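You operate a simulated robot arm through the tools that you are given. There is no shell and no other tool.

The job below is to be done with a simulated robot arm. You get a single attempt, and the scene is never put back.

TASK
Level the pan with the orange wheel: bubble between the long lines.
Fine: drive switch off first and left off; free the wheel's clamp, shut it after.

The check looks at the end state, three seconds after you hand in, the way a careful person would. Anything else that was tipped, shoved, dropped, spilled or broken makes it a failure.

THE ROBOT
A 6-joint arm with a two-finger gripper, fixed in place. Base frame: the origin is at the foot of the arm, x ahead of it, y to its left, z up. Readings come in mm, degrees, newtons and seconds.
Its first joint turns from -166.0 to 166.0 degrees. Payload 1.71 kg.
The tool frame sits at the grasp point between the pads (the TCP): z along the fingers, y along the line on which they close. The tips reach 20 mm beyond it. Largest opening 96 mm; the body of the gripper starts 113 mm behind the TCP.
Orientation is told as [roll, pitch, yaw] about the base's x, y, z axes, in that order, counted from this pose: with the fingers straight down and closing along the base's y, the tool's x points along the base's -x, its y along +y and its z along -z.

THE INTERFACE
- The arm moves only by the tool arm_command. Its argument "moves" is a list of rows, each a list of 3 entries, a list of its own where there are three numbers: the shift along the tool's x, y, z in mm, then the turn, a rotation vector about the tool's x, y, z in degrees, then the closure, from 0 (fully open) to 1 (shut). In form: [[[x, y, z], [wx, wy, wz], jaw], ...]. A call has 1 to 20 rows; each row is the pose to reach, as a shift and turn from the pose commanded when the call began, along the tool's axes at that moment. Rows are played at 5 a second. More than 50 mm and 8.6 degrees between two rows, or a gripper value outside its range, and nothing of the call is played. Where a pose cannot be reached the arm comes as near as it can. A force on the tool above 90 N (or 10 N above the force at the start of the call, whichever is more), or a blocked arm, ends the call early, and 0.2 s more pass. The fingers move at their own pace (about 45 mm/s each) and stop on an object; they squeeze with about 30 N. The grip force told is the motor's: it shows also when the fingers shut on nothing. Time passes only in rows, and 0.2 s behind the last, so rows that repeat a pose let the fingers close. The reply holds the time, the measured pose of the TCP, the force on the tool along the base axes, the opening and the grip force, in the units named above and with some noise, with the torque about the TCP (base axes, N m) and any sound that the robot's microphone picked up.
- Cameras (640 x 400 px; columns grow to the right, rows downward): "scene" is fixed at [401.8, -648.6, 1149.9]; the picture's right is [0.76, -0.64, 0.00], its down [-0.32, -0.38, -0.87] and it looks along [0.56, 0.66, -0.50] (base axes); focal length 373 px, centre (320, 200). "wrist" rides on the gripper at [66, 14, -145] in the tool frame; the picture's right is [-0.21, 0.98, 0.00], its down [-0.88, -0.19, -0.45] and it looks along [-0.44, -0.09, 0.90] (tool axes); focal length 275 px, centre (320, 200). There is no depth. A picture from a camera that has moved, and an enlarged one, comes with that camera's place and axes in the base frame and with its lens.
- snapshot(camera): a new picture of that camera. It takes no simulated time.
- slide_trunk(by): slides the trunk up (or, below 0, down) by that many mm; the arm rides with it, the base frame stays. It gives what a move gives, with no picture.
- inspect(camera, box): a new picture of the part [left, top, right, bottom] of that camera's present view, enlarged. It takes no simulated time.
- close_job(): hands the job in; it is judged then, once.

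Places have to be worked out from the pictures, the camera data and where the tool is seen. Open the gripper and draw the arm clear of the work before you hand the job in, unless the task says otherwise.

The tools are called as a command line: name --argument value ..., lists and objects as JSON in quotes. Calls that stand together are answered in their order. arm_command: Moves the arm, as the interface text tells. Its arguments: {"type":"object","properties":{"moves":{"type":"array"}},"required":["moves"]} The other tools are called the same way: slide_trunk (by) slides the trunk up or down; snapshot (camera) takes a picture; inspect (camera, box) takes an enlarged picture of a part of a camera's view; close_job () hands the job in.

At the start:

```text
t: 0.0
tool_pos: [715.5, 214.7, 888.2]
orientation: [0.0, 0.1, 0.0]
wrist_force: [0.9, 0.1, 0.5]
ft_torque: [0.0, 0.0, 0.01]
opening: 95.9
grasp_force: 0.1
trunk travel left (down, up): [-125.0, 265.0]
```

scene: 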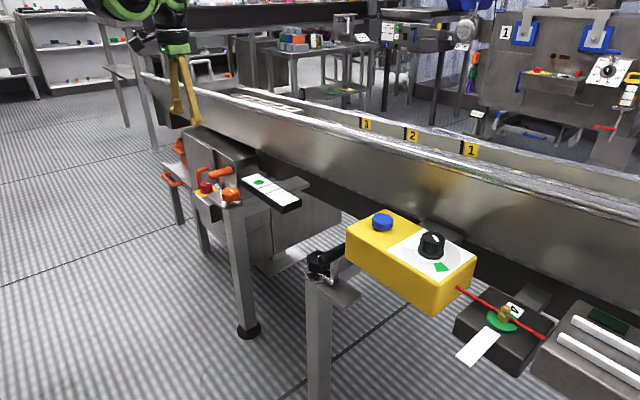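
wrist: 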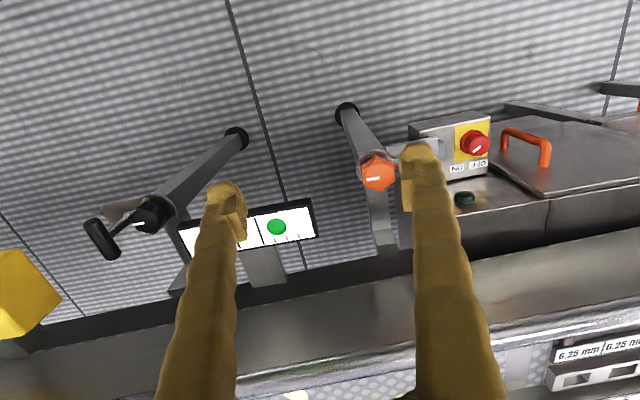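

The pictures show a vibratory conveyor pan, an orange wheel on a leg, a level with a green bubble, and a red/yellow switch. I enlarge these parts before moving.

inspect --camera "scene" --box '[150, 120, 310, 220]'

inspect --camera "wrist" --box '[320, 80, 640, 280]'

inspect --camera "wrist" --box '[60, 120, 380, 320]'

inspect --camera "scene" --box '[300, 200, 620, 400]'

```text
4.00 times, centred on (230, 170) of scene
camera zoom: at [401.8, -648.6, 1149.9], right [0.76, -0.64, 0.0], down [-0.32, -0.38, -0.87], along [0.56, 0.66, -0.5], focal length 1492 px, centre (680, 320)
```

zoom: 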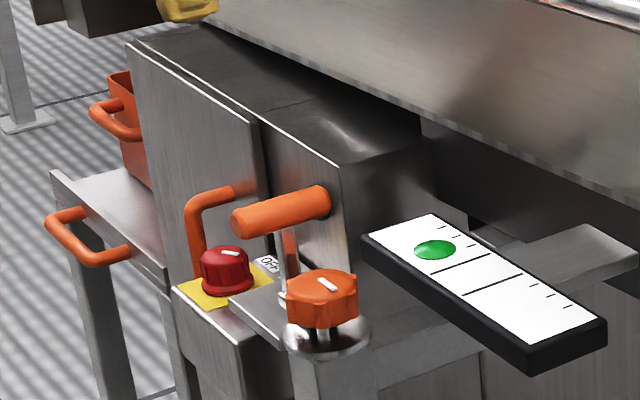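

```text
2.00 times, centred on (480, 180) of wrist
camera zoom: at [651.5, 227.5, 1034.4], right [0.21, 0.98, 0.0], down [0.88, -0.19, 0.44], along [0.43, -0.09, -0.9], focal length 551 px, centre (0, 240)
```

zoom: 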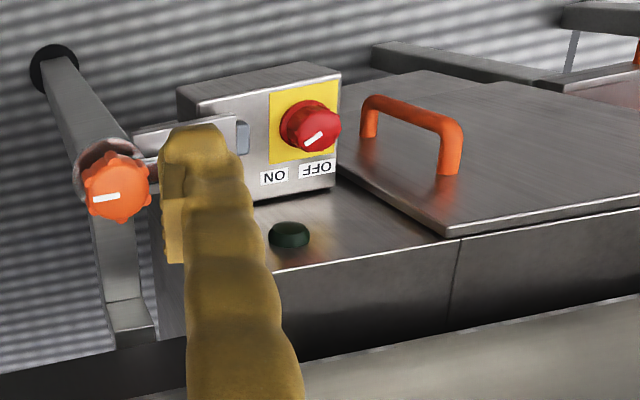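

```text
2.00 times, centred on (220, 220) of wrist
camera zoom: at [651.5, 227.5, 1034.4], right [0.21, 0.98, 0.0], down [0.88, -0.19, 0.44], along [0.43, -0.09, -0.9], focal length 551 px, centre (520, 160)
```

zoom: 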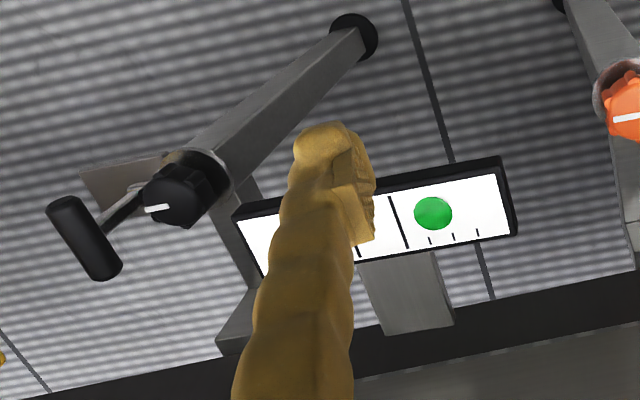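

```text
2.00 times, centred on (460, 300) of scene
camera zoom: at [401.8, -648.6, 1149.9], right [0.76, -0.64, 0.0], down [-0.32, -0.38, -0.87], along [0.56, 0.66, -0.5], focal length 746 px, centre (40, 0)
```

zoom: 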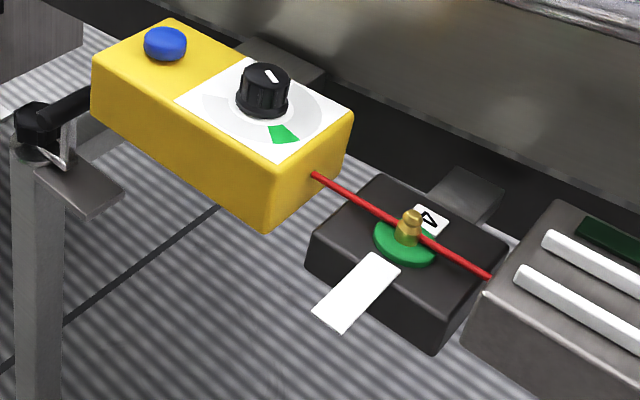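

The wheel looks to be near (836, 289, 598) and the red switch near (838, 474, 544). I shift the arm left at a safe height to get a clear view of the lever and switch.

arm_command --moves '[[[0, 40, 0], [0, 0, 0], 0], [[0, 80, 20], [0, 0, 0], 0], [[0, 120, 40], [0, 0, 0], 0], [[0, 150, 60], [0, 0, 0], 0], [[0, 150, 60], [0, 0, 0], 0]]'

snapshot --camera "wrist"

snapshot --camera "scene"

```text
t: 1.2
tool_pos: [705.4, 365.8, 837.0]
orientation: [0.1, -0.8, 0.0]
wrist_force: [-0.1, -0.1, -0.6]
ft_torque: [-0.04, 0.04, 0.02]
opening: 96.1
grasp_force: 0.0
trunk travel left (down, up): [-125.0, 265.0]
```

```text
taken
camera wrist: at [637.4, 378.6, 980.9], right [0.21, 0.98, 0.0], down [0.87, -0.19, 0.46], along [0.45, -0.09, -0.89], focal length 275 px, centre (320, 200)
```

wrist: 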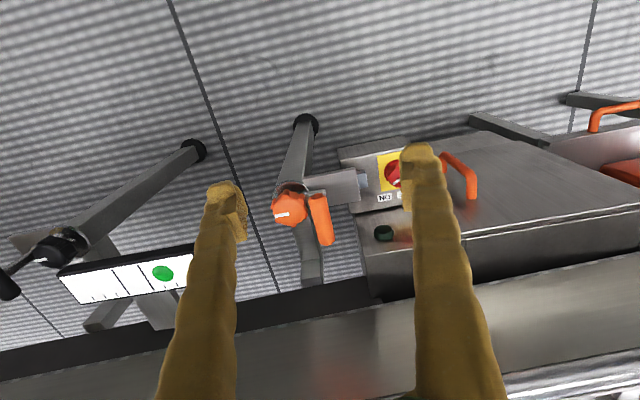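

```text
taken
```

scene: 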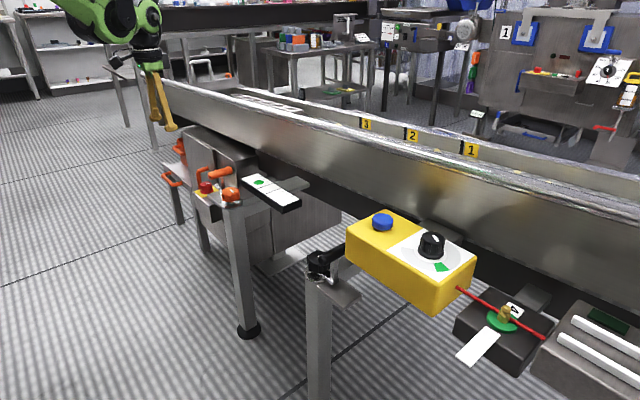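

The orange lever now shows beside the wheel, with a flat plate next to it. I enlarge both to read the clamp and switch state.

inspect --camera "wrist" --box '[250, 130, 410, 230]'

inspect --camera "wrist" --box '[360, 130, 440, 220]'

inspect --camera "wrist" --box '[0, 200, 200, 325]'

inspect --camera "scene" --box '[190, 155, 270, 215]'

inspect --camera "scene" --box '[290, 230, 370, 310]'

```text
4.00 times, centred on (330, 180) of wrist
camera zoom: at [637.4, 378.6, 980.9], right [0.21, 0.98, 0.0], down [0.87, -0.19, 0.46], along [0.45, -0.09, -0.89], focal length 1101 px, centre (280, 280)
```

zoom: 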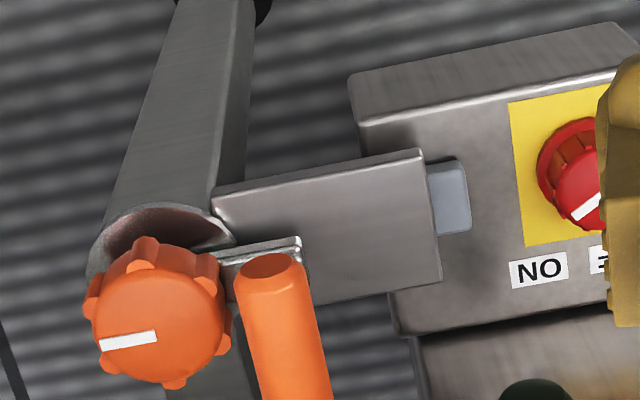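

```text
4.44 times, centred on (400, 175) of wrist
camera zoom: at [637.4, 378.6, 980.9], right [0.21, 0.98, 0.0], down [0.87, -0.19, 0.46], along [0.45, -0.09, -0.89], focal length 1224 px, centre (-36, 311)
```

zoom: 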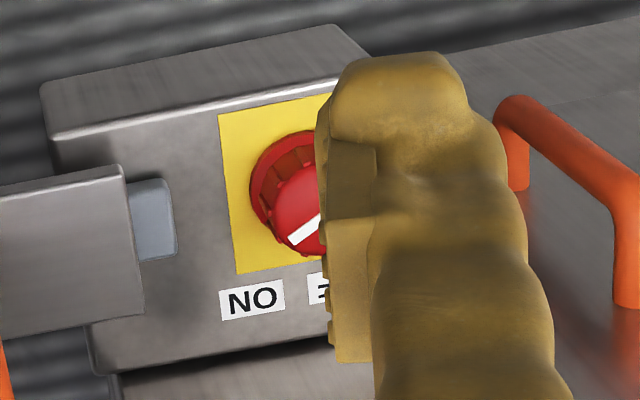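

```text
3.20 times, centred on (100, 262) of wrist
camera zoom: at [637.4, 378.6, 980.9], right [0.21, 0.98, 0.0], down [0.87, -0.19, 0.46], along [0.45, -0.09, -0.89], focal length 881 px, centre (1024, 0)
```

zoom: 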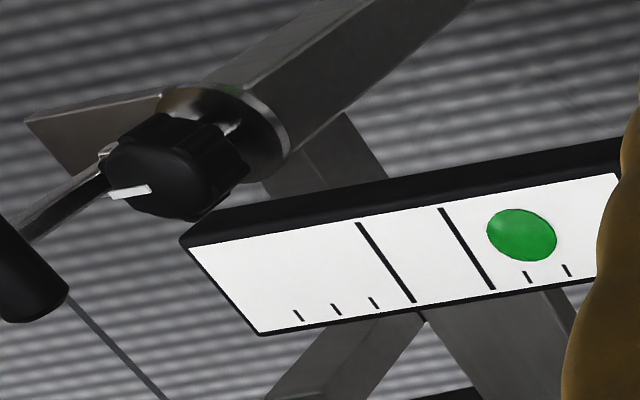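

```text
6.67 times, centred on (230, 185) of scene
camera zoom: at [401.8, -648.6, 1149.9], right [0.76, -0.64, 0.0], down [-0.32, -0.38, -0.87], along [0.56, 0.66, -0.5], focal length 2487 px, centre (920, 300)
```

zoom: 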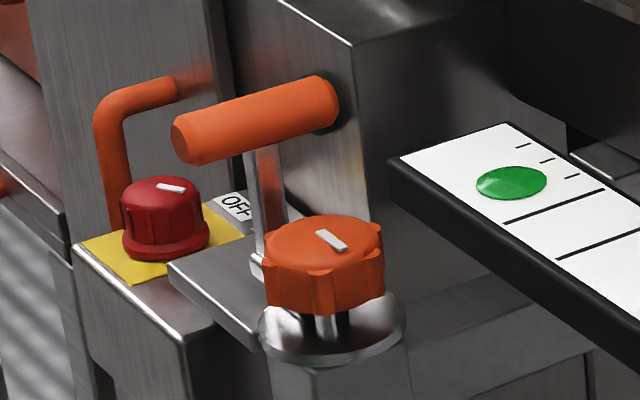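

```text
5.00 times, centred on (330, 270) of scene
camera zoom: at [401.8, -648.6, 1149.9], right [0.76, -0.64, 0.0], down [-0.32, -0.38, -0.87], along [0.56, 0.66, -0.5], focal length 1865 px, centre (270, -150)
```

zoom: 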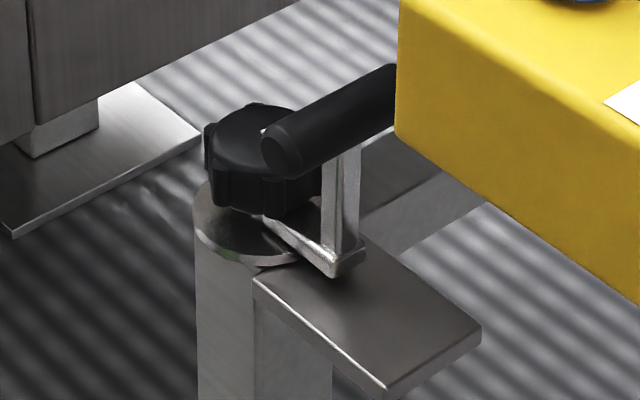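

The mark on the red switch seems to point to ON, and OFF lies on its +y side. The bubble is off toward +y. I hold still briefly to see whether the pose offset is only lag, then look again with the fingers nearly shut so they block less.

arm_command --moves '[[[0, 0, 0], [0, 0, 0], 0.5], [[0, 0, 0], [0, 0, 0], 1], [[0, 0, 0], [0, 0, 0], 1], [[0, 0, 0], [0, 0, 0], 1], [[0, 0, 0], [0, 0, 0], 1]]'

snapshot --camera "wrist"

```text
t: 2.4
tool_pos: [704.3, 365.0, 836.9]
orientation: [0.0, -0.8, -0.1]
wrist_force: [-0.3, 0.2, 0.1]
ft_torque: [-0.01, 0.04, -0.05]
opening: 0.0
grasp_force: 7.4
trunk travel left (down, up): [-125.0, 265.0]
```

```text
taken
camera wrist: at [637.3, 377.9, 981.4], right [0.21, 0.98, 0.0], down [0.87, -0.19, 0.46], along [0.45, -0.09, -0.89], focal length 275 px, centre (320, 200)
```

wrist: 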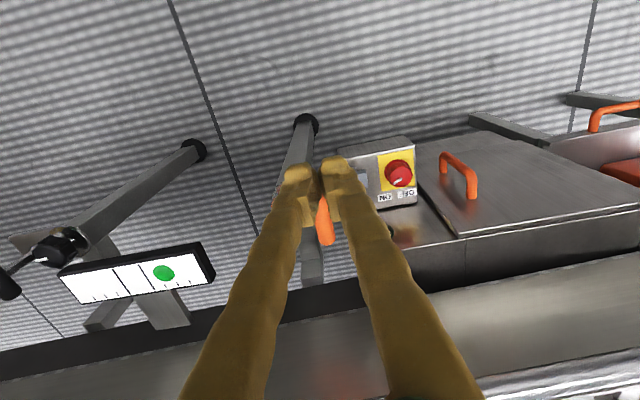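

The arm settles about 10 mm short, so this pose lies at the edge of its reach at this height. I enlarge the unobstructed switch, lever and bubble.

inspect --camera "wrist" --box '[340, 125, 440, 220]'

inspect --camera "wrist" --box '[40, 230, 230, 340]'

```text
4.21 times, centred on (390, 172) of wrist
camera zoom: at [637.3, 377.9, 981.4], right [0.21, 0.98, 0.0], down [0.87, -0.19, 0.46], along [0.45, -0.09, -0.89], focal length 1159 px, centre (25, 316)
```

zoom: 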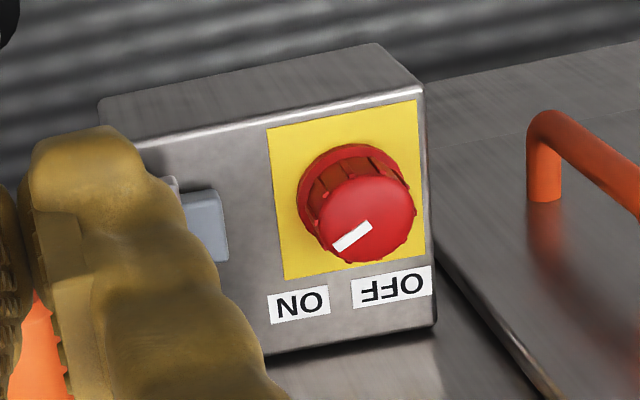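

```text
3.37 times, centred on (135, 285) of wrist
camera zoom: at [637.3, 377.9, 981.4], right [0.21, 0.98, 0.0], down [0.87, -0.19, 0.46], along [0.45, -0.09, -0.89], focal length 927 px, centre (943, -86)
```

zoom: 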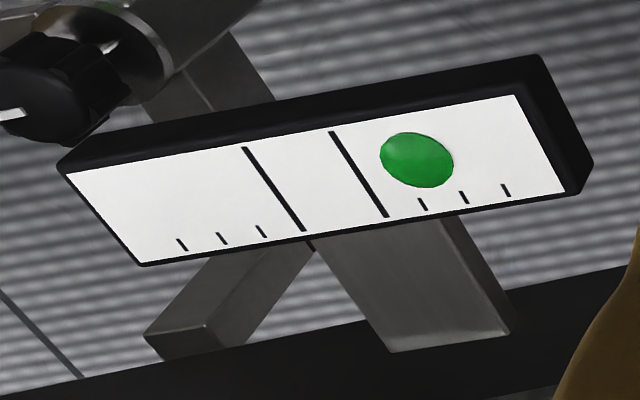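

The switch is ON. I move lower and to the -y side for a close look at the clamp lever and wheel with the fingers out of the line of sight.

arm_command --moves '[[[0, -33, 30], [0, 0, 0], 1], [[0, -66, 60], [0, 0, 0], 1], [[-5, -100, 95], [0, 0, 0], 1], [[-15, -135, 120], [0, 0, 0], 1], [[-25, -145, 138], [0, 0, 0], 1], [[-25, -145, 138], [0, 0, 0], 1]]'

snapshot --camera "wrist"

inspect --camera "wrist" --box '[320, 80, 520, 240]'

```text
t: 3.8
tool_pos: [731.4, 221.1, 698.6]
orientation: [0.0, -0.7, 0.0]
wrist_force: [0.1, -0.5, -0.7]
ft_torque: [0.0, -0.01, 0.0]
opening: 0.1
grasp_force: 29.8
trunk travel left (down, up): [-125.0, 265.0]
```

```text
taken
camera wrist: at [663.7, 233.8, 844.1], right [0.21, 0.98, 0.0], down [0.87, -0.19, 0.46], along [0.45, -0.09, -0.89], focal length 275 px, centre (320, 200)
```

wrist: 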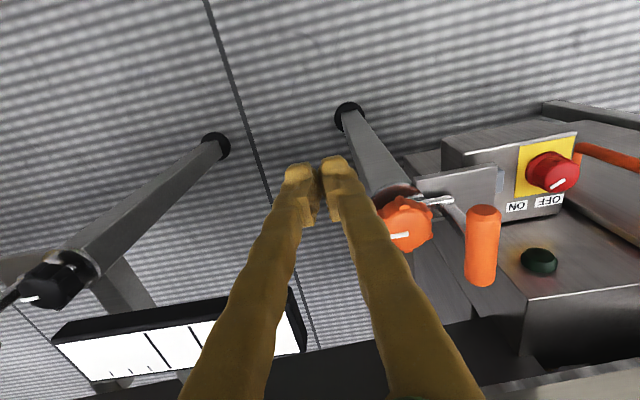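

```text
2.50 times, centred on (420, 160) of wrist
camera zoom: at [663.7, 233.8, 844.1], right [0.21, 0.98, 0.0], down [0.87, -0.19, 0.46], along [0.45, -0.09, -0.89], focal length 688 px, centre (70, 300)
```

zoom: 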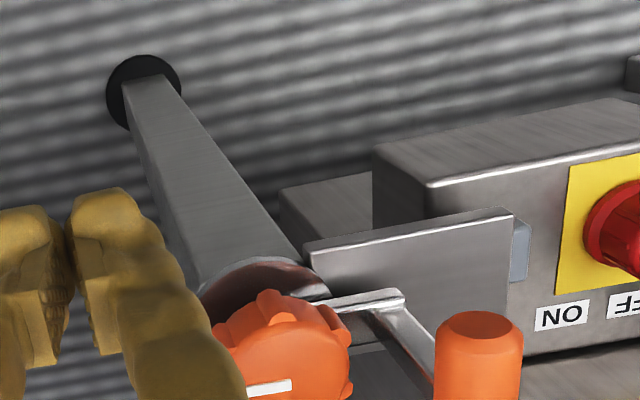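

The lever has an arm leaving the wheel's stem, a riser and a T-shaped grip at about z 643. I zoom harder on both the orange and black levers to see how they pivot.

inspect --camera "scene" --box '[205, 162, 253, 216]'

inspect --camera "wrist" --box '[380, 150, 520, 290]'

inspect --camera "wrist" --box '[0, 220, 140, 320]'

inspect --camera "scene" --box '[300, 235, 360, 305]'

```text
7.41 times, centred on (229, 189) of scene
camera zoom: at [401.8, -648.6, 1149.9], right [0.76, -0.64, 0.0], down [-0.32, -0.38, -0.87], along [0.56, 0.66, -0.5], focal length 2763 px, centre (994, 282)
```

zoom: 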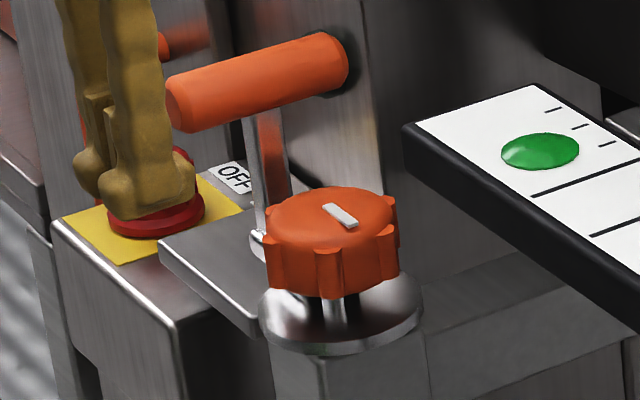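

```text
2.86 times, centred on (450, 220) of wrist
camera zoom: at [663.7, 233.8, 844.1], right [0.21, 0.98, 0.0], down [0.87, -0.19, 0.46], along [0.45, -0.09, -0.89], focal length 786 px, centre (-51, 143)
```

zoom: 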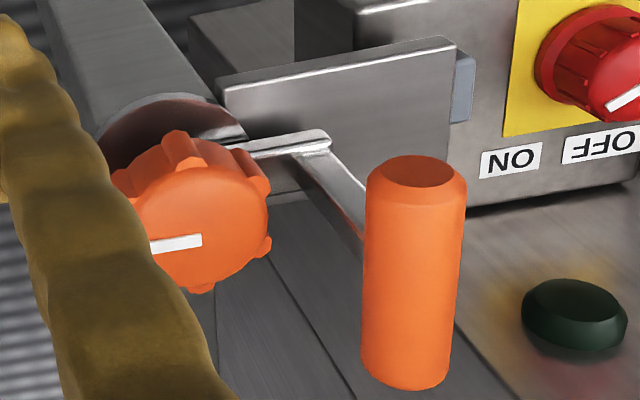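

```text
4.00 times, centred on (70, 270) of wrist
camera zoom: at [663.7, 233.8, 844.1], right [0.21, 0.98, 0.0], down [0.87, -0.19, 0.46], along [0.45, -0.09, -0.89], focal length 1101 px, centre (1320, -80)
```

zoom: 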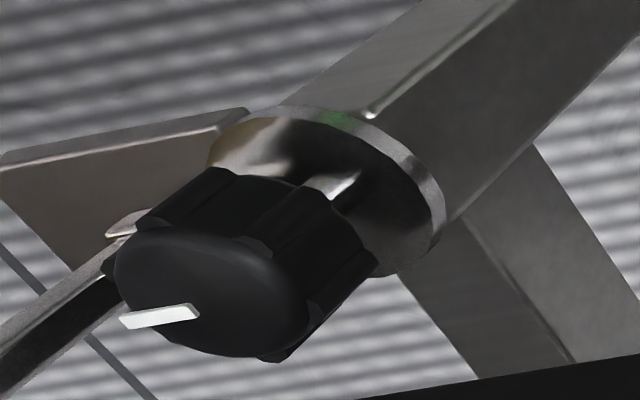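

```text
5.71 times, centred on (330, 270) of scene
camera zoom: at [401.8, -648.6, 1149.9], right [0.76, -0.64, 0.0], down [-0.32, -0.38, -0.87], along [0.56, 0.66, -0.5], focal length 2132 px, centre (263, -200)
```

zoom: 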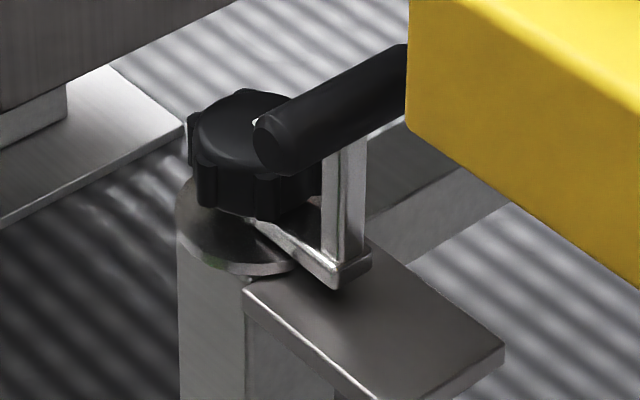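

The lever is a rigid arm, riser and grip near (849, 335, 643). The switch knob top comes out near (833, 473, 561), about 37 mm across, and the drive housing front is near x 915. The switch goes first, so I move above the knob with open fingers, keeping to the -x side on the way.

arm_command --moves '[[[0, 45, 0], [0, 0, 0], 1], [[0, 90, 0], [0, 0, 0], 1], [[0, 135, 0], [0, 0, 0], 1], [[0, 180, 0], [0, 0, 0], 0.6], [[0, 220, 0], [0, 0, 0], 0], [[-20, 251, 0], [0, 0.7, 0], 0], [[-60, 251, 10], [0, 0.7, 0], 0], [[-102, 251, 20], [0, 0.7, 0], 0], [[-102, 251, 20], [0, 0.7, 0], 0]]'

snapshot --camera "wrist"

snapshot --camera "scene"

```text
t: 5.8
tool_pos: [833.9, 472.2, 682.4]
orientation: [-0.1, -0.1, -0.2]
wrist_force: [0.5, 0.2, -0.8]
ft_torque: [-0.04, 0.05, -0.02]
opening: 96.1
grasp_force: 0.1
trunk travel left (down, up): [-125.0, 265.0]
```

```text
taken
camera wrist: at [768.6, 485.3, 828.2], right [0.21, 0.98, 0.0], down [0.88, -0.19, 0.45], along [0.44, -0.09, -0.9], focal length 275 px, centre (320, 200)
```

wrist: 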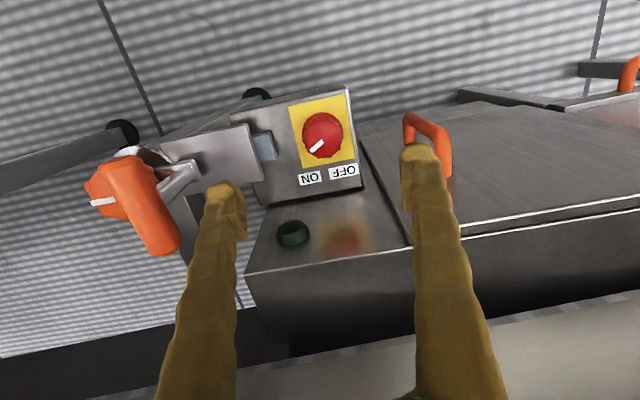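

```text
taken
```

scene: 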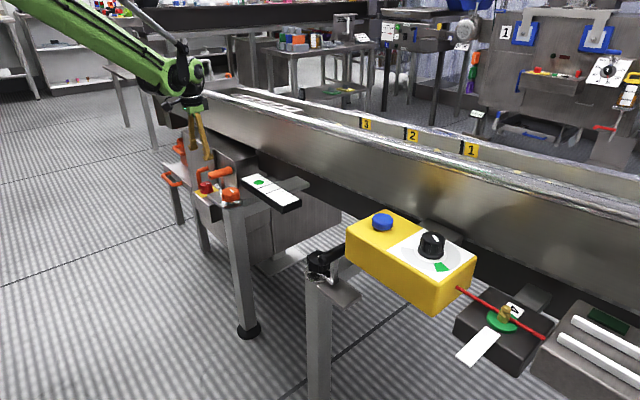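

The pose was reached well. I zoom on the knob from here to refine its place and mark angle, and look at the clamp lever from this side.

inspect --camera "wrist" --box '[270, 85, 390, 200]'

inspect --camera "wrist" --box '[70, 110, 250, 270]'

```text
3.48 times, centred on (330, 142) of wrist
camera zoom: at [768.6, 485.3, 828.2], right [0.21, 0.98, 0.0], down [0.88, -0.19, 0.45], along [0.44, -0.09, -0.9], focal length 958 px, centre (285, 400)
```

zoom: 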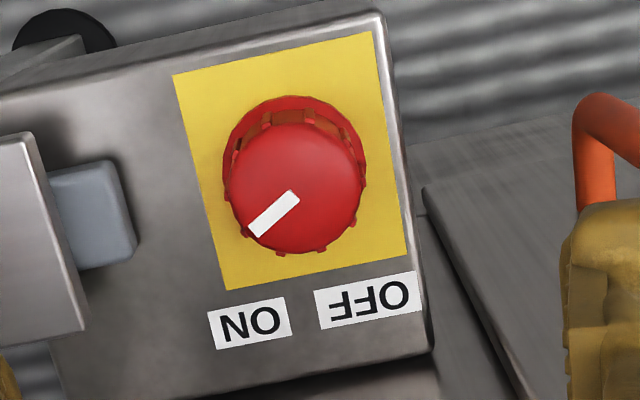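

```text
2.50 times, centred on (160, 190) of wrist
camera zoom: at [768.6, 485.3, 828.2], right [0.21, 0.98, 0.0], down [0.88, -0.19, 0.45], along [0.44, -0.09, -0.9], focal length 688 px, centre (720, 225)
```

zoom: 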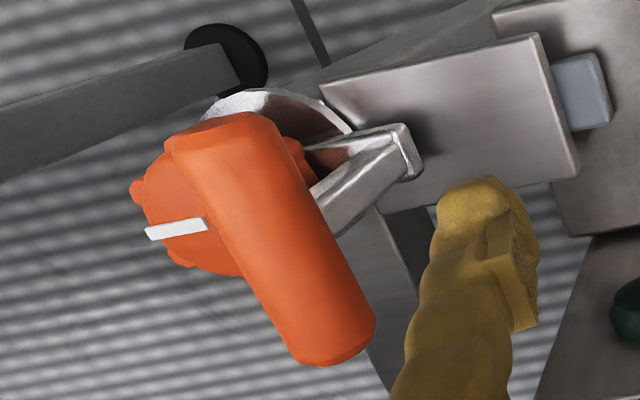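

The knob's top centre refines to about (834.5, 474, 561), with the mark near -56° (ON). I lower the open fingers around it.

arm_command --moves '[[[-0.6, 1.8, 30], [0, 0, 0], 0], [[-0.6, 1.8, 60], [0, 0, 0], 0], [[-0.6, 1.8, 90], [0, 0, 0], 0], [[-0.6, 1.8, 110], [0, 0, 0], 0], [[-0.6, 1.8, 119], [0, 0, 0], 0], [[-0.6, 1.8, 119], [0, 0, 0], 0]]'

snapshot --camera "wrist"

inspect --camera "scene" --box '[160, 130, 280, 220]'

```text
t: 7.2
tool_pos: [833.7, 472.3, 563.9]
orientation: [0.0, -0.1, -0.1]
wrist_force: [0.5, 0.2, 0.0]
ft_torque: [0.02, 0.0, 0.0]
opening: 95.9
grasp_force: 0.0
trunk travel left (down, up): [-125.0, 265.0]
```

```text
taken
camera wrist: at [767.8, 485.6, 709.0], right [0.21, 0.98, 0.0], down [0.88, -0.19, 0.45], along [0.44, -0.09, -0.9], focal length 275 px, centre (320, 200)
```

wrist: 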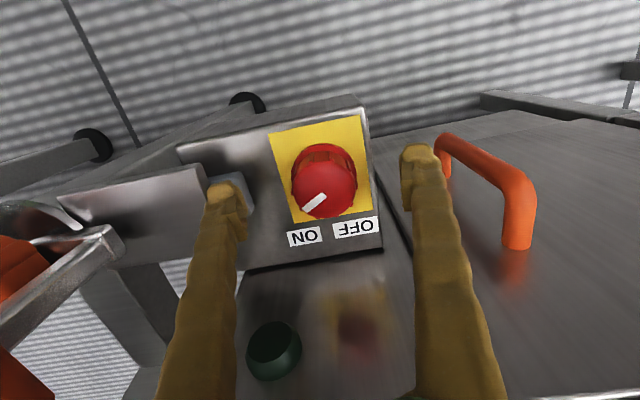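

```text
4.44 times, centred on (220, 175) of scene
camera zoom: at [401.8, -648.6, 1149.9], right [0.76, -0.64, 0.0], down [-0.32, -0.38, -0.87], along [0.56, 0.66, -0.5], focal length 1658 px, centre (764, 311)
```

zoom: 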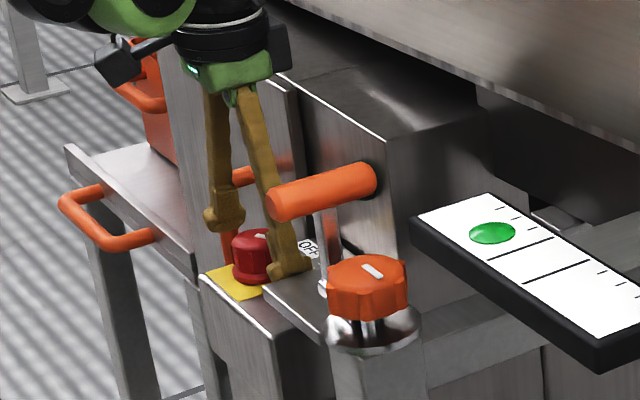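

The TCP is within 3 mm of the knob axis and the fingers straddle it freely. I centre it and close on the knob.

arm_command --moves '[[[1, 2.5, 0], [0, 0, 0], 0], [[1, 2.5, 0], [0, 0, 0], 0.3], [[1, 2.5, 0], [0, 0, 0], 0.6], [[1, 2.5, 0], [0, 0, 0], 1], [[1, 2.5, 0], [0, 0, 0], 1], [[1, 2.5, 0], [0, 0, 0], 1]]'

snapshot --camera "wrist"

```text
t: 8.6
tool_pos: [833.2, 474.7, 564.7]
orientation: [0.0, -0.1, 0.0]
wrist_force: [-0.1, 1.0, -0.3]
ft_torque: [0.0, -0.06, 0.01]
opening: 36.1
grasp_force: 34.1
trunk travel left (down, up): [-125.0, 265.0]
```

```text
taken
camera wrist: at [767.0, 487.9, 709.5], right [0.21, 0.98, 0.0], down [0.88, -0.19, 0.45], along [0.44, -0.09, -0.9], focal length 275 px, centre (320, 200)
```

wrist: 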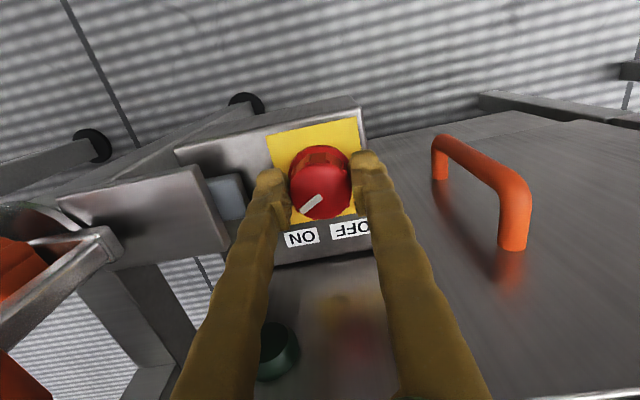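

The knob is gripped at 36 mm with little side force. I turn it counter-clockwise seen from above, toward OFF, in small steps and watch torque and sound.

arm_command --moves '[[[0, 0, 0], [0, 0, -7], 1], [[0, 0, 0], [0, 0, -14], 1], [[0, 0, 0], [0, 0, -21], 1], [[0, 0, 0], [0, 0, -28], 1], [[0, 0, 0], [0, 0, -35], 1], [[0, 0, 0], [0, 0, -42], 1], [[0, 0, 0], [0, 0, -42], 1]]'

snapshot --camera "wrist"

```text
t: 10.2
tool_pos: [833.6, 473.8, 564.1]
orientation: [-0.1, -0.1, 42.0]
wrist_force: [3.5, -7.2, -2.0]
ft_torque: [0.0, -0.2, -0.01]
opening: 35.5
grasp_force: 34.6
trunk travel left (down, up): [-125.0, 265.0]
```

```text
taken
camera wrist: at [775.8, 439.5, 709.5], right [-0.5, 0.86, 0.0], down [0.77, 0.45, 0.45], along [0.39, 0.22, -0.9], focal length 275 px, centre (320, 200)
```

wrist: 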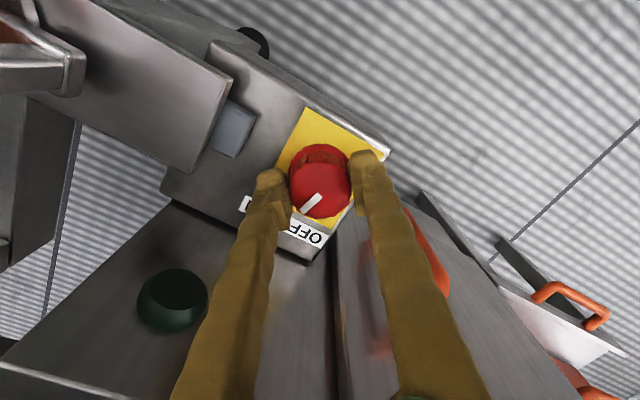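

The knob turns with the fingers, with no stop or click yet. I continue toward OFF.

arm_command --moves '[[[0, 0, 0], [0, 0, -7], 1], [[0, 0, 0], [0, 0, -14], 1], [[0, 0, 0], [0, 0, -21], 1], [[0, 0, 0], [0, 0, -28], 1], [[0, 0, 0], [0, 0, -35], 1], [[0, 0, 0], [0, 0, -35], 1]]'

snapshot --camera "wrist"

inspect --camera "scene" --box '[160, 130, 280, 220]'

```text
t: 11.6
tool_pos: [834.7, 473.7, 564.0]
orientation: [-0.1, 0.0, 76.9]
wrist_force: [25.2, -13.8, 3.8]
ft_torque: [-0.25, -0.35, -0.28]
opening: 36.7
grasp_force: 35.1
trunk travel left (down, up): [-125.0, 265.0]
```

```text
taken
camera wrist: at [806.2, 411.8, 709.7], right [-0.91, 0.42, 0.0], down [0.38, 0.81, 0.45], along [0.19, 0.4, -0.9], focal length 275 px, centre (320, 200)
```

wrist: 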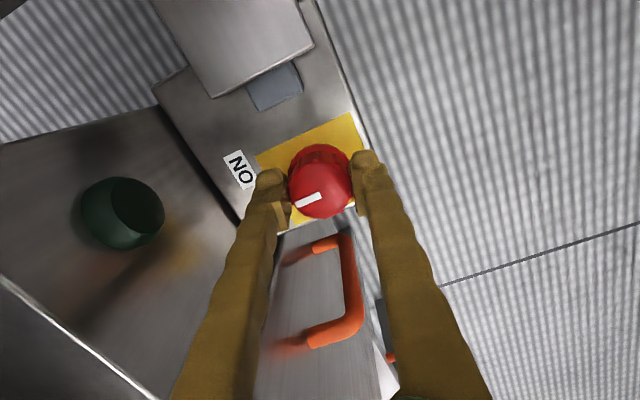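

```text
4.44 times, centred on (220, 175) of scene
camera zoom: at [401.8, -648.6, 1149.9], right [0.76, -0.64, 0.0], down [-0.32, -0.38, -0.87], along [0.56, 0.66, -0.5], focal length 1658 px, centre (764, 311)
```

zoom: 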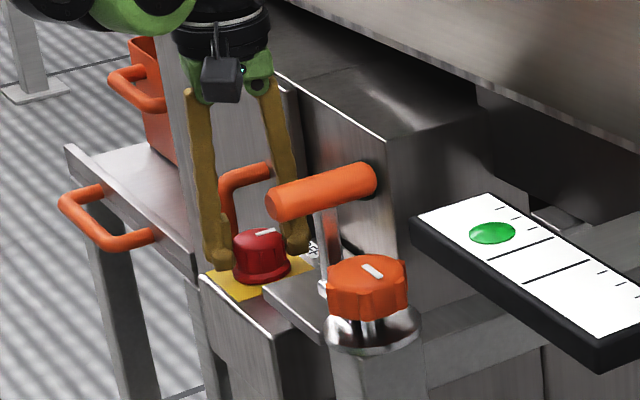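

The side force rose to about 25 N and the mark has shifted relative to the fingers, so the knob probably met its stop and slipped. I zoom in before doing more.

inspect --camera "wrist" --box '[270, 120, 370, 240]'

inspect --camera "scene" --box '[195, 170, 245, 205]'

```text
3.33 times, centred on (320, 180) of wrist
camera zoom: at [806.2, 411.8, 709.7], right [-0.91, 0.42, 0.0], down [0.38, 0.81, 0.45], along [0.19, 0.4, -0.9], focal length 918 px, centre (320, 267)
```

zoom: 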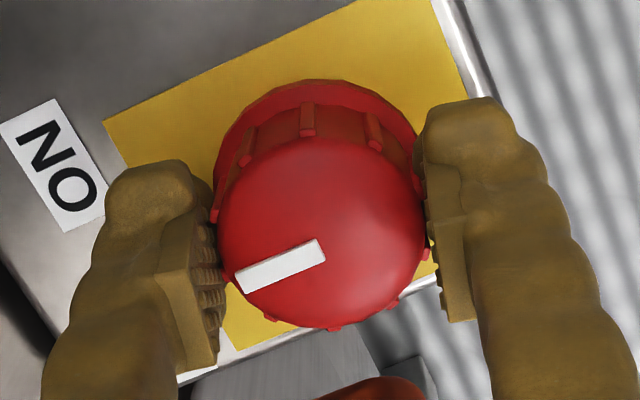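

```text
11.43 times, centred on (220, 188) of scene
camera zoom: at [401.8, -648.6, 1149.9], right [0.76, -0.64, 0.0], down [-0.32, -0.38, -0.87], along [0.56, 0.66, -0.5], focal length 4263 px, centre (1463, 343)
```

zoom: 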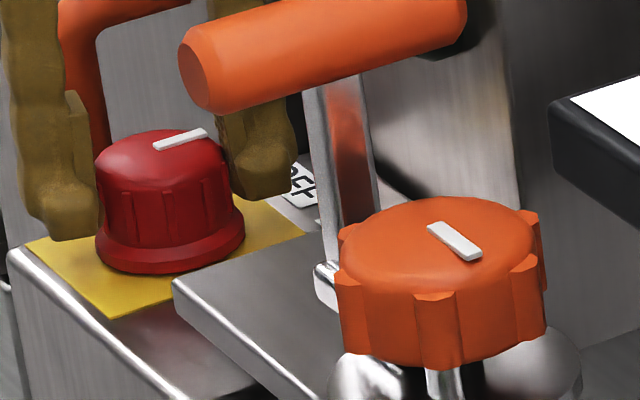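

The mark now points near 0° (+x), between the ON position and what I'd expect for OFF, while the fingers slipped about 20°. I open the fingers to see where the knob rests.

arm_command --moves '[[[0, 0, 0], [0, 0, 0], 0.5], [[0, 0, 0], [0, 0, 0], 0.2], [[0, 0, 0], [0, 0, 0], 0.2]]'

inspect --camera "wrist" --box '[230, 100, 410, 260]'

inspect --camera "scene" --box '[195, 170, 245, 205]'

```text
t: 12.4
tool_pos: [832.9, 473.7, 564.6]
orientation: [0.0, 0.1, 77.1]
wrist_force: [0.0, -0.6, -0.1]
ft_torque: [0.02, -0.02, -0.04]
opening: 76.7
grasp_force: 0.0
trunk travel left (down, up): [-125.0, 265.0]
```

```text
2.50 times, centred on (320, 180) of wrist
camera zoom: at [804.9, 413.1, 709.6], right [-0.91, 0.42, 0.0], down [0.38, 0.81, 0.45], along [0.19, 0.4, -0.9], focal length 688 px, centre (320, 250)
```

zoom: 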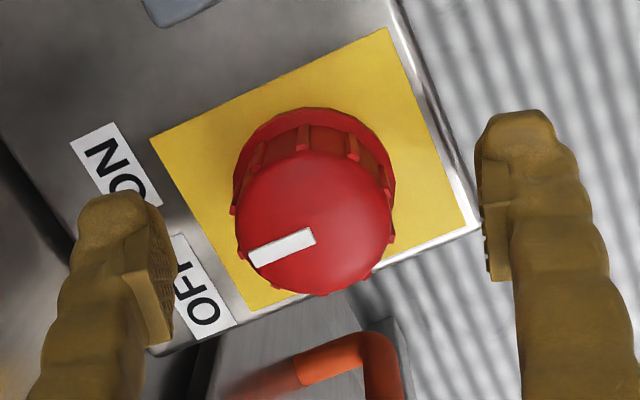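

```text
11.43 times, centred on (220, 188) of scene
camera zoom: at [401.8, -648.6, 1149.9], right [0.76, -0.64, 0.0], down [-0.32, -0.38, -0.87], along [0.56, 0.66, -0.5], focal length 4263 px, centre (1463, 343)
```

zoom: 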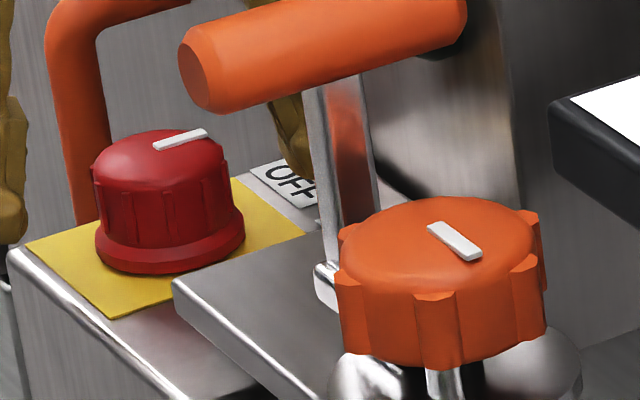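

The knob rests at about 0° and stays there, with ON at -26° and OFF at +25°. It probably needs more turn, so I swing the open fingers back, re-centre on (834.4, 474) and grip again.

arm_command --moves '[[[-0.6, -1.4, 0], [0, 0, 8], 0.2], [[-0.6, -1.4, 0], [0, 0, 16], 0.2], [[-0.6, -1.4, 0], [0, 0, 24], 0.2], [[-0.6, -1.4, 0], [0, 0, 32], 0.2], [[-0.6, -1.4, 0], [0, 0, 40], 0.2], [[-0.6, -1.4, 0], [0, 0, 48], 0.2], [[-0.6, -1.4, 0], [0, 0, 56], 0.2], [[-0.6, -1.4, 0], [0, 0, 64], 0.2], [[-0.6, -1.4, 0], [0, 0, 72], 0.2], [[-0.6, -1.4, 0], [0, 0, 77], 0.2], [[-0.6, -1.4, 0], [0, 0, 77], 0.2]]'

snapshot --camera "wrist"

inspect --camera "wrist" --box '[230, 100, 410, 260]'

```text
t: 14.8
tool_pos: [834.7, 473.5, 564.1]
orientation: [0.0, 0.0, -0.2]
wrist_force: [0.6, 0.9, -0.1]
ft_torque: [0.02, -0.04, 0.0]
opening: 76.9
grasp_force: 0.1
trunk travel left (down, up): [-125.0, 265.0]
```

```text
taken
camera wrist: at [768.8, 488.4, 709.8], right [0.21, 0.98, 0.0], down [0.88, -0.19, 0.45], along [0.44, -0.09, -0.9], focal length 275 px, centre (320, 200)
```

wrist: 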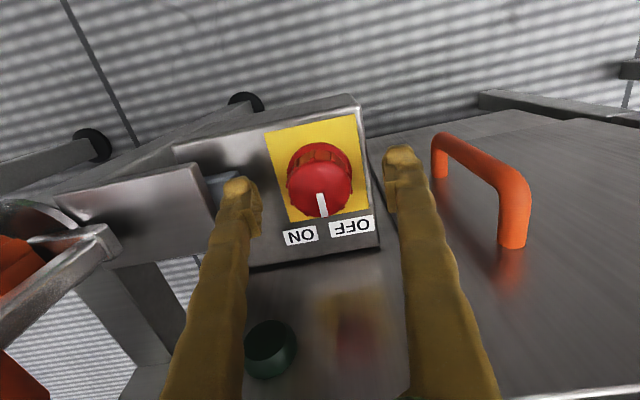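

```text
2.50 times, centred on (320, 180) of wrist
camera zoom: at [768.8, 488.4, 709.8], right [0.21, 0.98, 0.0], down [0.88, -0.19, 0.45], along [0.44, -0.09, -0.9], focal length 688 px, centre (320, 250)
```

zoom: 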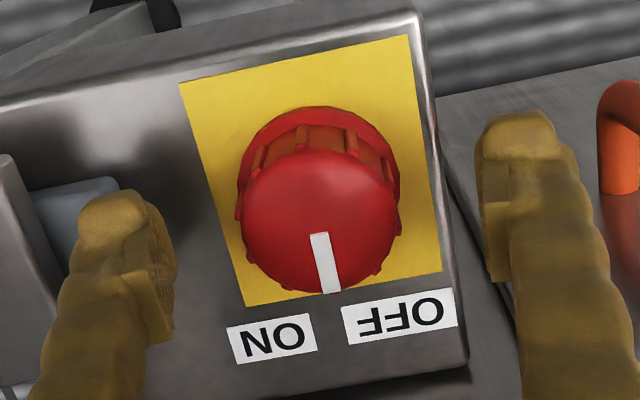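

The mark points exactly between ON and OFF, so the turn is unfinished. I grip again and rotate further counter-clockwise.

arm_command --moves '[[[0, 0, -1], [0, 0, 0], 0.6], [[0, 0, -1], [0, 0, 0], 1], [[0, 0, -1], [0, 0, 0], 1], [[0, 0, -1], [0, 0, -6], 1], [[0, 0, -1], [0, 0, -12], 1], [[0, 0, -1], [0, 0, -18], 1], [[0, 0, -1], [0, 0, -24], 1], [[0, 0, -1], [0, 0, -30], 1], [[0, 0, -1], [0, 0, -30], 1]]'

inspect --camera "wrist" --box '[230, 100, 410, 260]'

```text
t: 16.8
tool_pos: [835.1, 474.4, 564.6]
orientation: [-0.1, -0.1, 29.9]
wrist_force: [0.2, -3.4, -1.3]
ft_torque: [0.02, -0.09, -0.5]
opening: 36.3
grasp_force: 35.1
trunk travel left (down, up): [-125.0, 265.0]
```

```text
2.50 times, centred on (320, 180) of wrist
camera zoom: at [771.4, 453.3, 710.3], right [-0.31, 0.95, 0.0], down [0.85, 0.28, 0.45], along [0.42, 0.14, -0.9], focal length 688 px, centre (320, 250)
```

zoom: 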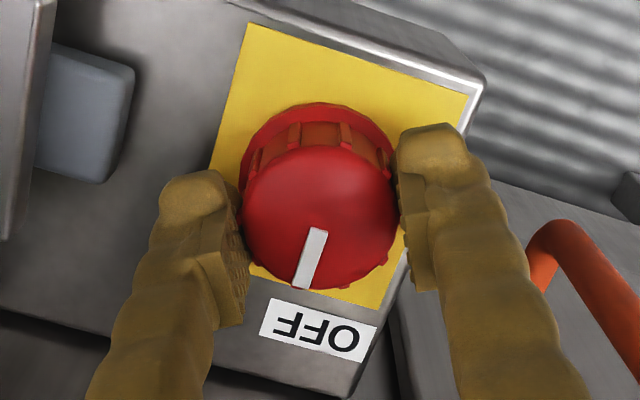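

The knob stayed at 0° while the fingers slipped with 0.5 N m, so this is either a hard stop or a detent. I turn back a little while gripping to learn which, and will then return it.

arm_command --moves '[[[0, 0, 0], [0, 0, 5], 1], [[0, 0, 0], [0, 0, 10], 1], [[0, 0, 0], [0, 0, 15], 1], [[0, 0, 0], [0, 0, 15], 1]]'

inspect --camera "wrist" --box '[230, 100, 410, 260]'

```text
t: 17.8
tool_pos: [835.2, 474.9, 565.1]
orientation: [0.0, -0.2, 14.9]
wrist_force: [-2.3, -4.4, -2.5]
ft_torque: [-0.01, -0.12, -0.02]
opening: 36.5
grasp_force: 35.4
trunk travel left (down, up): [-125.0, 265.0]
```

```text
2.50 times, centred on (320, 180) of wrist
camera zoom: at [768.2, 470.6, 710.3], right [-0.05, 1.0, 0.0], down [0.89, 0.05, 0.45], along [0.45, 0.02, -0.9], focal length 688 px, centre (320, 250)
```

zoom: 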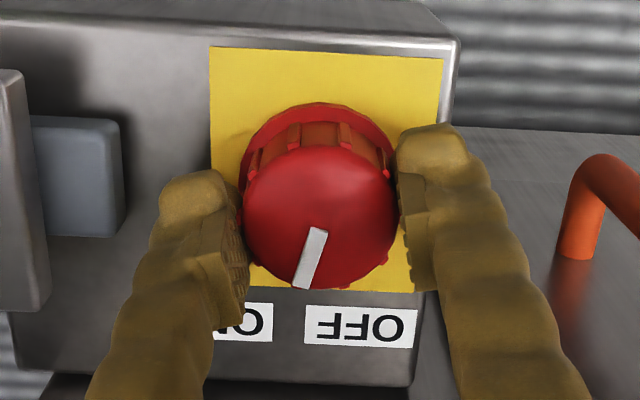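

The knob follows freely backward, so 0° is a hard, one-sided stop at the end of travel on the OFF side. I turn it firmly back onto that stop, then release and retreat upward.

arm_command --moves '[[[0, 0, 0], [0, 0, -6], 1], [[0, 0, 0], [0, 0, -12], 1], [[0, 0, 0], [0, 0, -18], 1], [[0, 0, 0], [0, 0, -24], 1], [[0, 0, 0], [0, 0, -30], 1], [[0, 0, 0], [0, 0, -30], 1]]'

inspect --camera "wrist" --box '[230, 100, 410, 260]'

```text
t: 19.2
tool_pos: [833.9, 475.2, 566.0]
orientation: [-0.1, -0.1, 45.0]
wrist_force: [1.8, -0.6, 5.1]
ft_torque: [-0.1, 0.1, -0.15]
opening: 36.4
grasp_force: 35.0
trunk travel left (down, up): [-125.0, 265.0]
```

```text
2.50 times, centred on (320, 180) of wrist
camera zoom: at [778.5, 437.1, 710.9], right [-0.55, 0.84, 0.0], down [0.75, 0.49, 0.45], along [0.37, 0.24, -0.9], focal length 688 px, centre (320, 250)
```

zoom: 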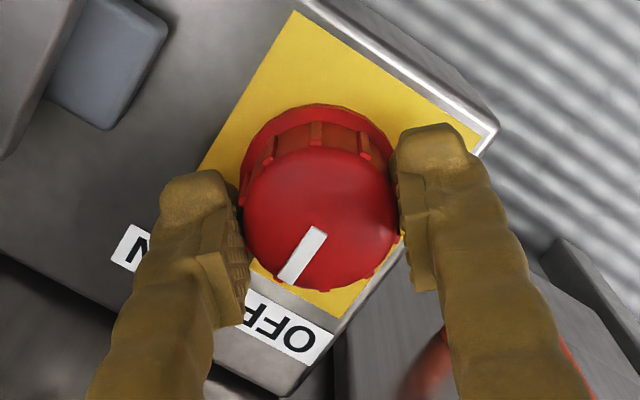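

The mark is now at about +5° with some slip, so the stop isn't fully certain. I release, swing back, and regrip slightly deeper for a firmer turn.

arm_command --moves '[[[0, 0, 0], [0, 0, 0], 0.5], [[0, 0, 0], [0, 0, 0], 0.4], [[0, 0, 0], [0, 0, 8], 0.4], [[0, 0, 0], [0, 0, 16], 0.4], [[0, 0, 0], [0, 0, 24], 0.4], [[0, 0, 0], [0, 0, 32], 0.4], [[0, 0, 0], [0, 0, 40], 0.4], [[0, 0, 0], [0, 0, 45], 0.4], [[0, 0, 3], [0, 0, 45], 0.4], [[0, 0, 6], [0, 0, 45], 0.4], [[0, 0, 6], [0, 0, 45], 0.4]]'

inspect --camera "wrist" --box '[230, 100, 410, 260]'

inspect --camera "scene" --box '[190, 165, 250, 210]'

```text
t: 21.6
tool_pos: [834.3, 474.7, 559.9]
orientation: [0.0, -0.1, -0.1]
wrist_force: [0.2, -0.3, -1.0]
ft_torque: [-0.01, 0.0, -0.04]
opening: 57.8
grasp_force: 0.0
trunk travel left (down, up): [-125.0, 265.0]
```

```text
2.50 times, centred on (320, 180) of wrist
camera zoom: at [768.9, 487.9, 704.6], right [0.21, 0.98, 0.0], down [0.88, -0.19, 0.45], along [0.44, -0.09, -0.9], focal length 688 px, centre (320, 250)
```

zoom: 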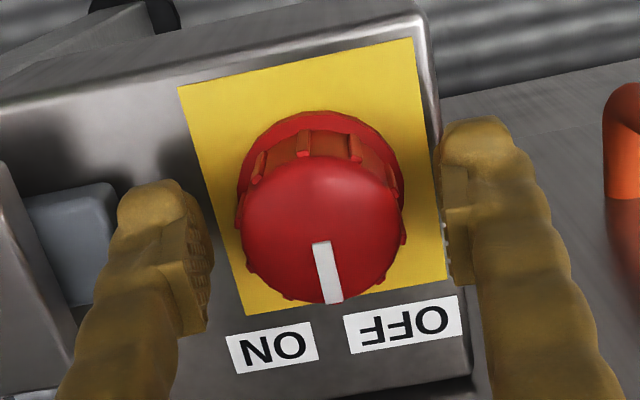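

```text
8.89 times, centred on (220, 188) of scene
camera zoom: at [401.8, -648.6, 1149.9], right [0.76, -0.64, 0.0], down [-0.32, -0.38, -0.87], along [0.56, 0.66, -0.5], focal length 3316 px, centre (1209, 311)
```

zoom: 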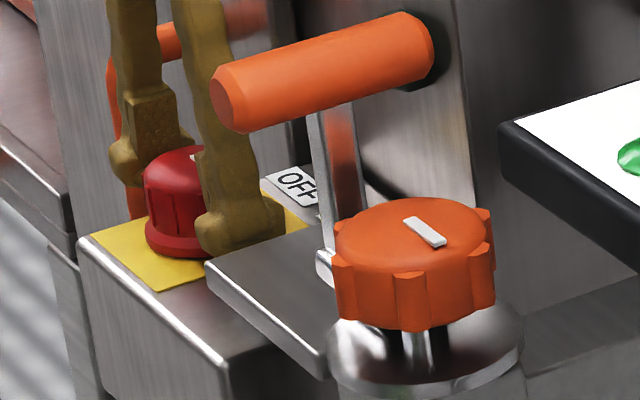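

After release the mark sits back at 0°. I do one more firm turn with the deeper grip to confirm that it is a hard stop.

arm_command --moves '[[[0, 0, 0], [0, 0, 0], 0.7], [[0, 0, 0], [0, 0, 0], 1], [[0, 0, 0], [0, 0, 0], 1], [[0, 0, 0], [0, 0, -4], 1], [[0, 0, 0], [0, 0, -8], 1], [[0, 0, 0], [0, 0, -12], 1], [[0, 0, 0], [0, 0, -12], 1]]'

inspect --camera "wrist" --box '[230, 100, 410, 260]'

```text
t: 23.2
tool_pos: [836.3, 474.8, 559.0]
orientation: [0.0, -0.1, 12.0]
wrist_force: [2.0, 2.2, 6.5]
ft_torque: [0.0, 0.12, -0.07]
opening: 36.1
grasp_force: 34.8
trunk travel left (down, up): [-125.0, 265.0]
```

```text
2.50 times, centred on (320, 180) of wrist
camera zoom: at [768.3, 474.0, 704.3], right [0.0, 1.0, 0.0], down [0.89, 0.0, 0.45], along [0.45, 0.0, -0.89], focal length 688 px, centre (320, 250)
```

zoom: 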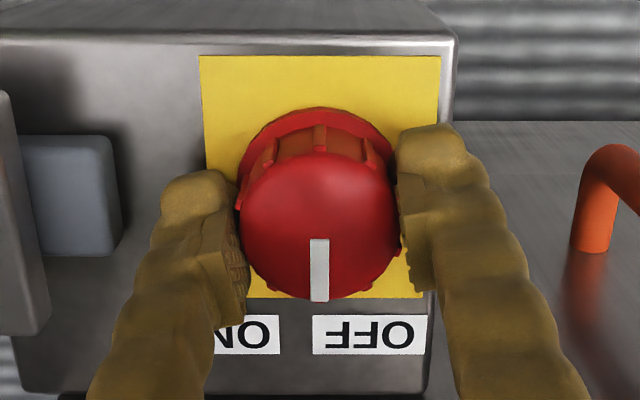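

The knob holds exactly at 0° while the fingers slip, so it is against its hard stop on the OFF side, 57° away from ON. I release, straighten the tool and rise clear.

arm_command --moves '[[[0, 0, 0], [0, 0, 0], 0.5], [[0, 0, 0], [0, 0, 0], 0.2], [[0, 0, 0], [0, 0, 0], 0], [[0, 0, -25], [0, 0, 0], 0], [[0, 0, -60], [0, 0, 6], 0], [[0, 0, -105], [0, 0, 12], 0], [[0, 0, -145], [0, 0, 12], 0], [[0, 0, -145], [0, 0, 12], 0]]'

snapshot --camera "wrist"

inspect --camera "scene" --box '[190, 150, 310, 225]'

```text
t: 25.0
tool_pos: [834.9, 475.5, 703.9]
orientation: [0.0, -0.1, -0.1]
wrist_force: [-0.5, 0.2, -0.3]
ft_torque: [-0.03, 0.0, 0.0]
opening: 96.0
grasp_force: 0.1
trunk travel left (down, up): [-125.0, 265.0]
```

```text
taken
camera wrist: at [769.5, 487.8, 849.5], right [0.21, 0.98, 0.0], down [0.88, -0.19, 0.45], along [0.44, -0.09, -0.9], focal length 275 px, centre (320, 200)
```

wrist: 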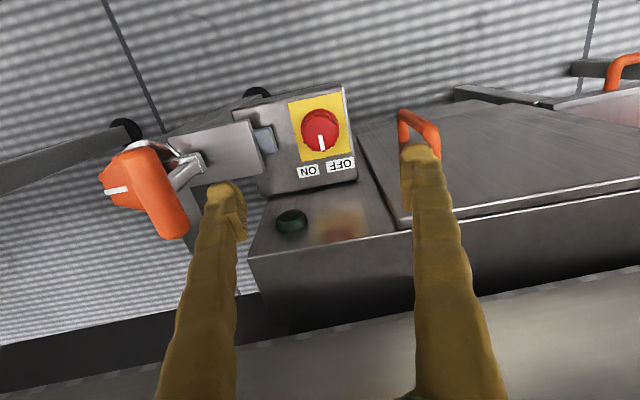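

```text
5.33 times, centred on (250, 188) of scene
camera zoom: at [401.8, -648.6, 1149.9], right [0.76, -0.64, 0.0], down [-0.32, -0.38, -0.87], along [0.56, 0.66, -0.5], focal length 1990 px, centre (693, 267)
```

zoom: 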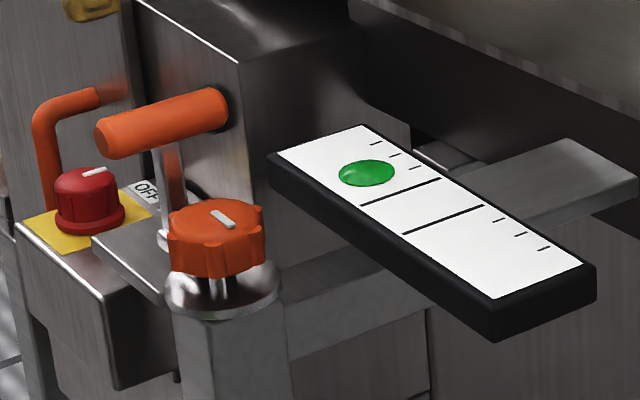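

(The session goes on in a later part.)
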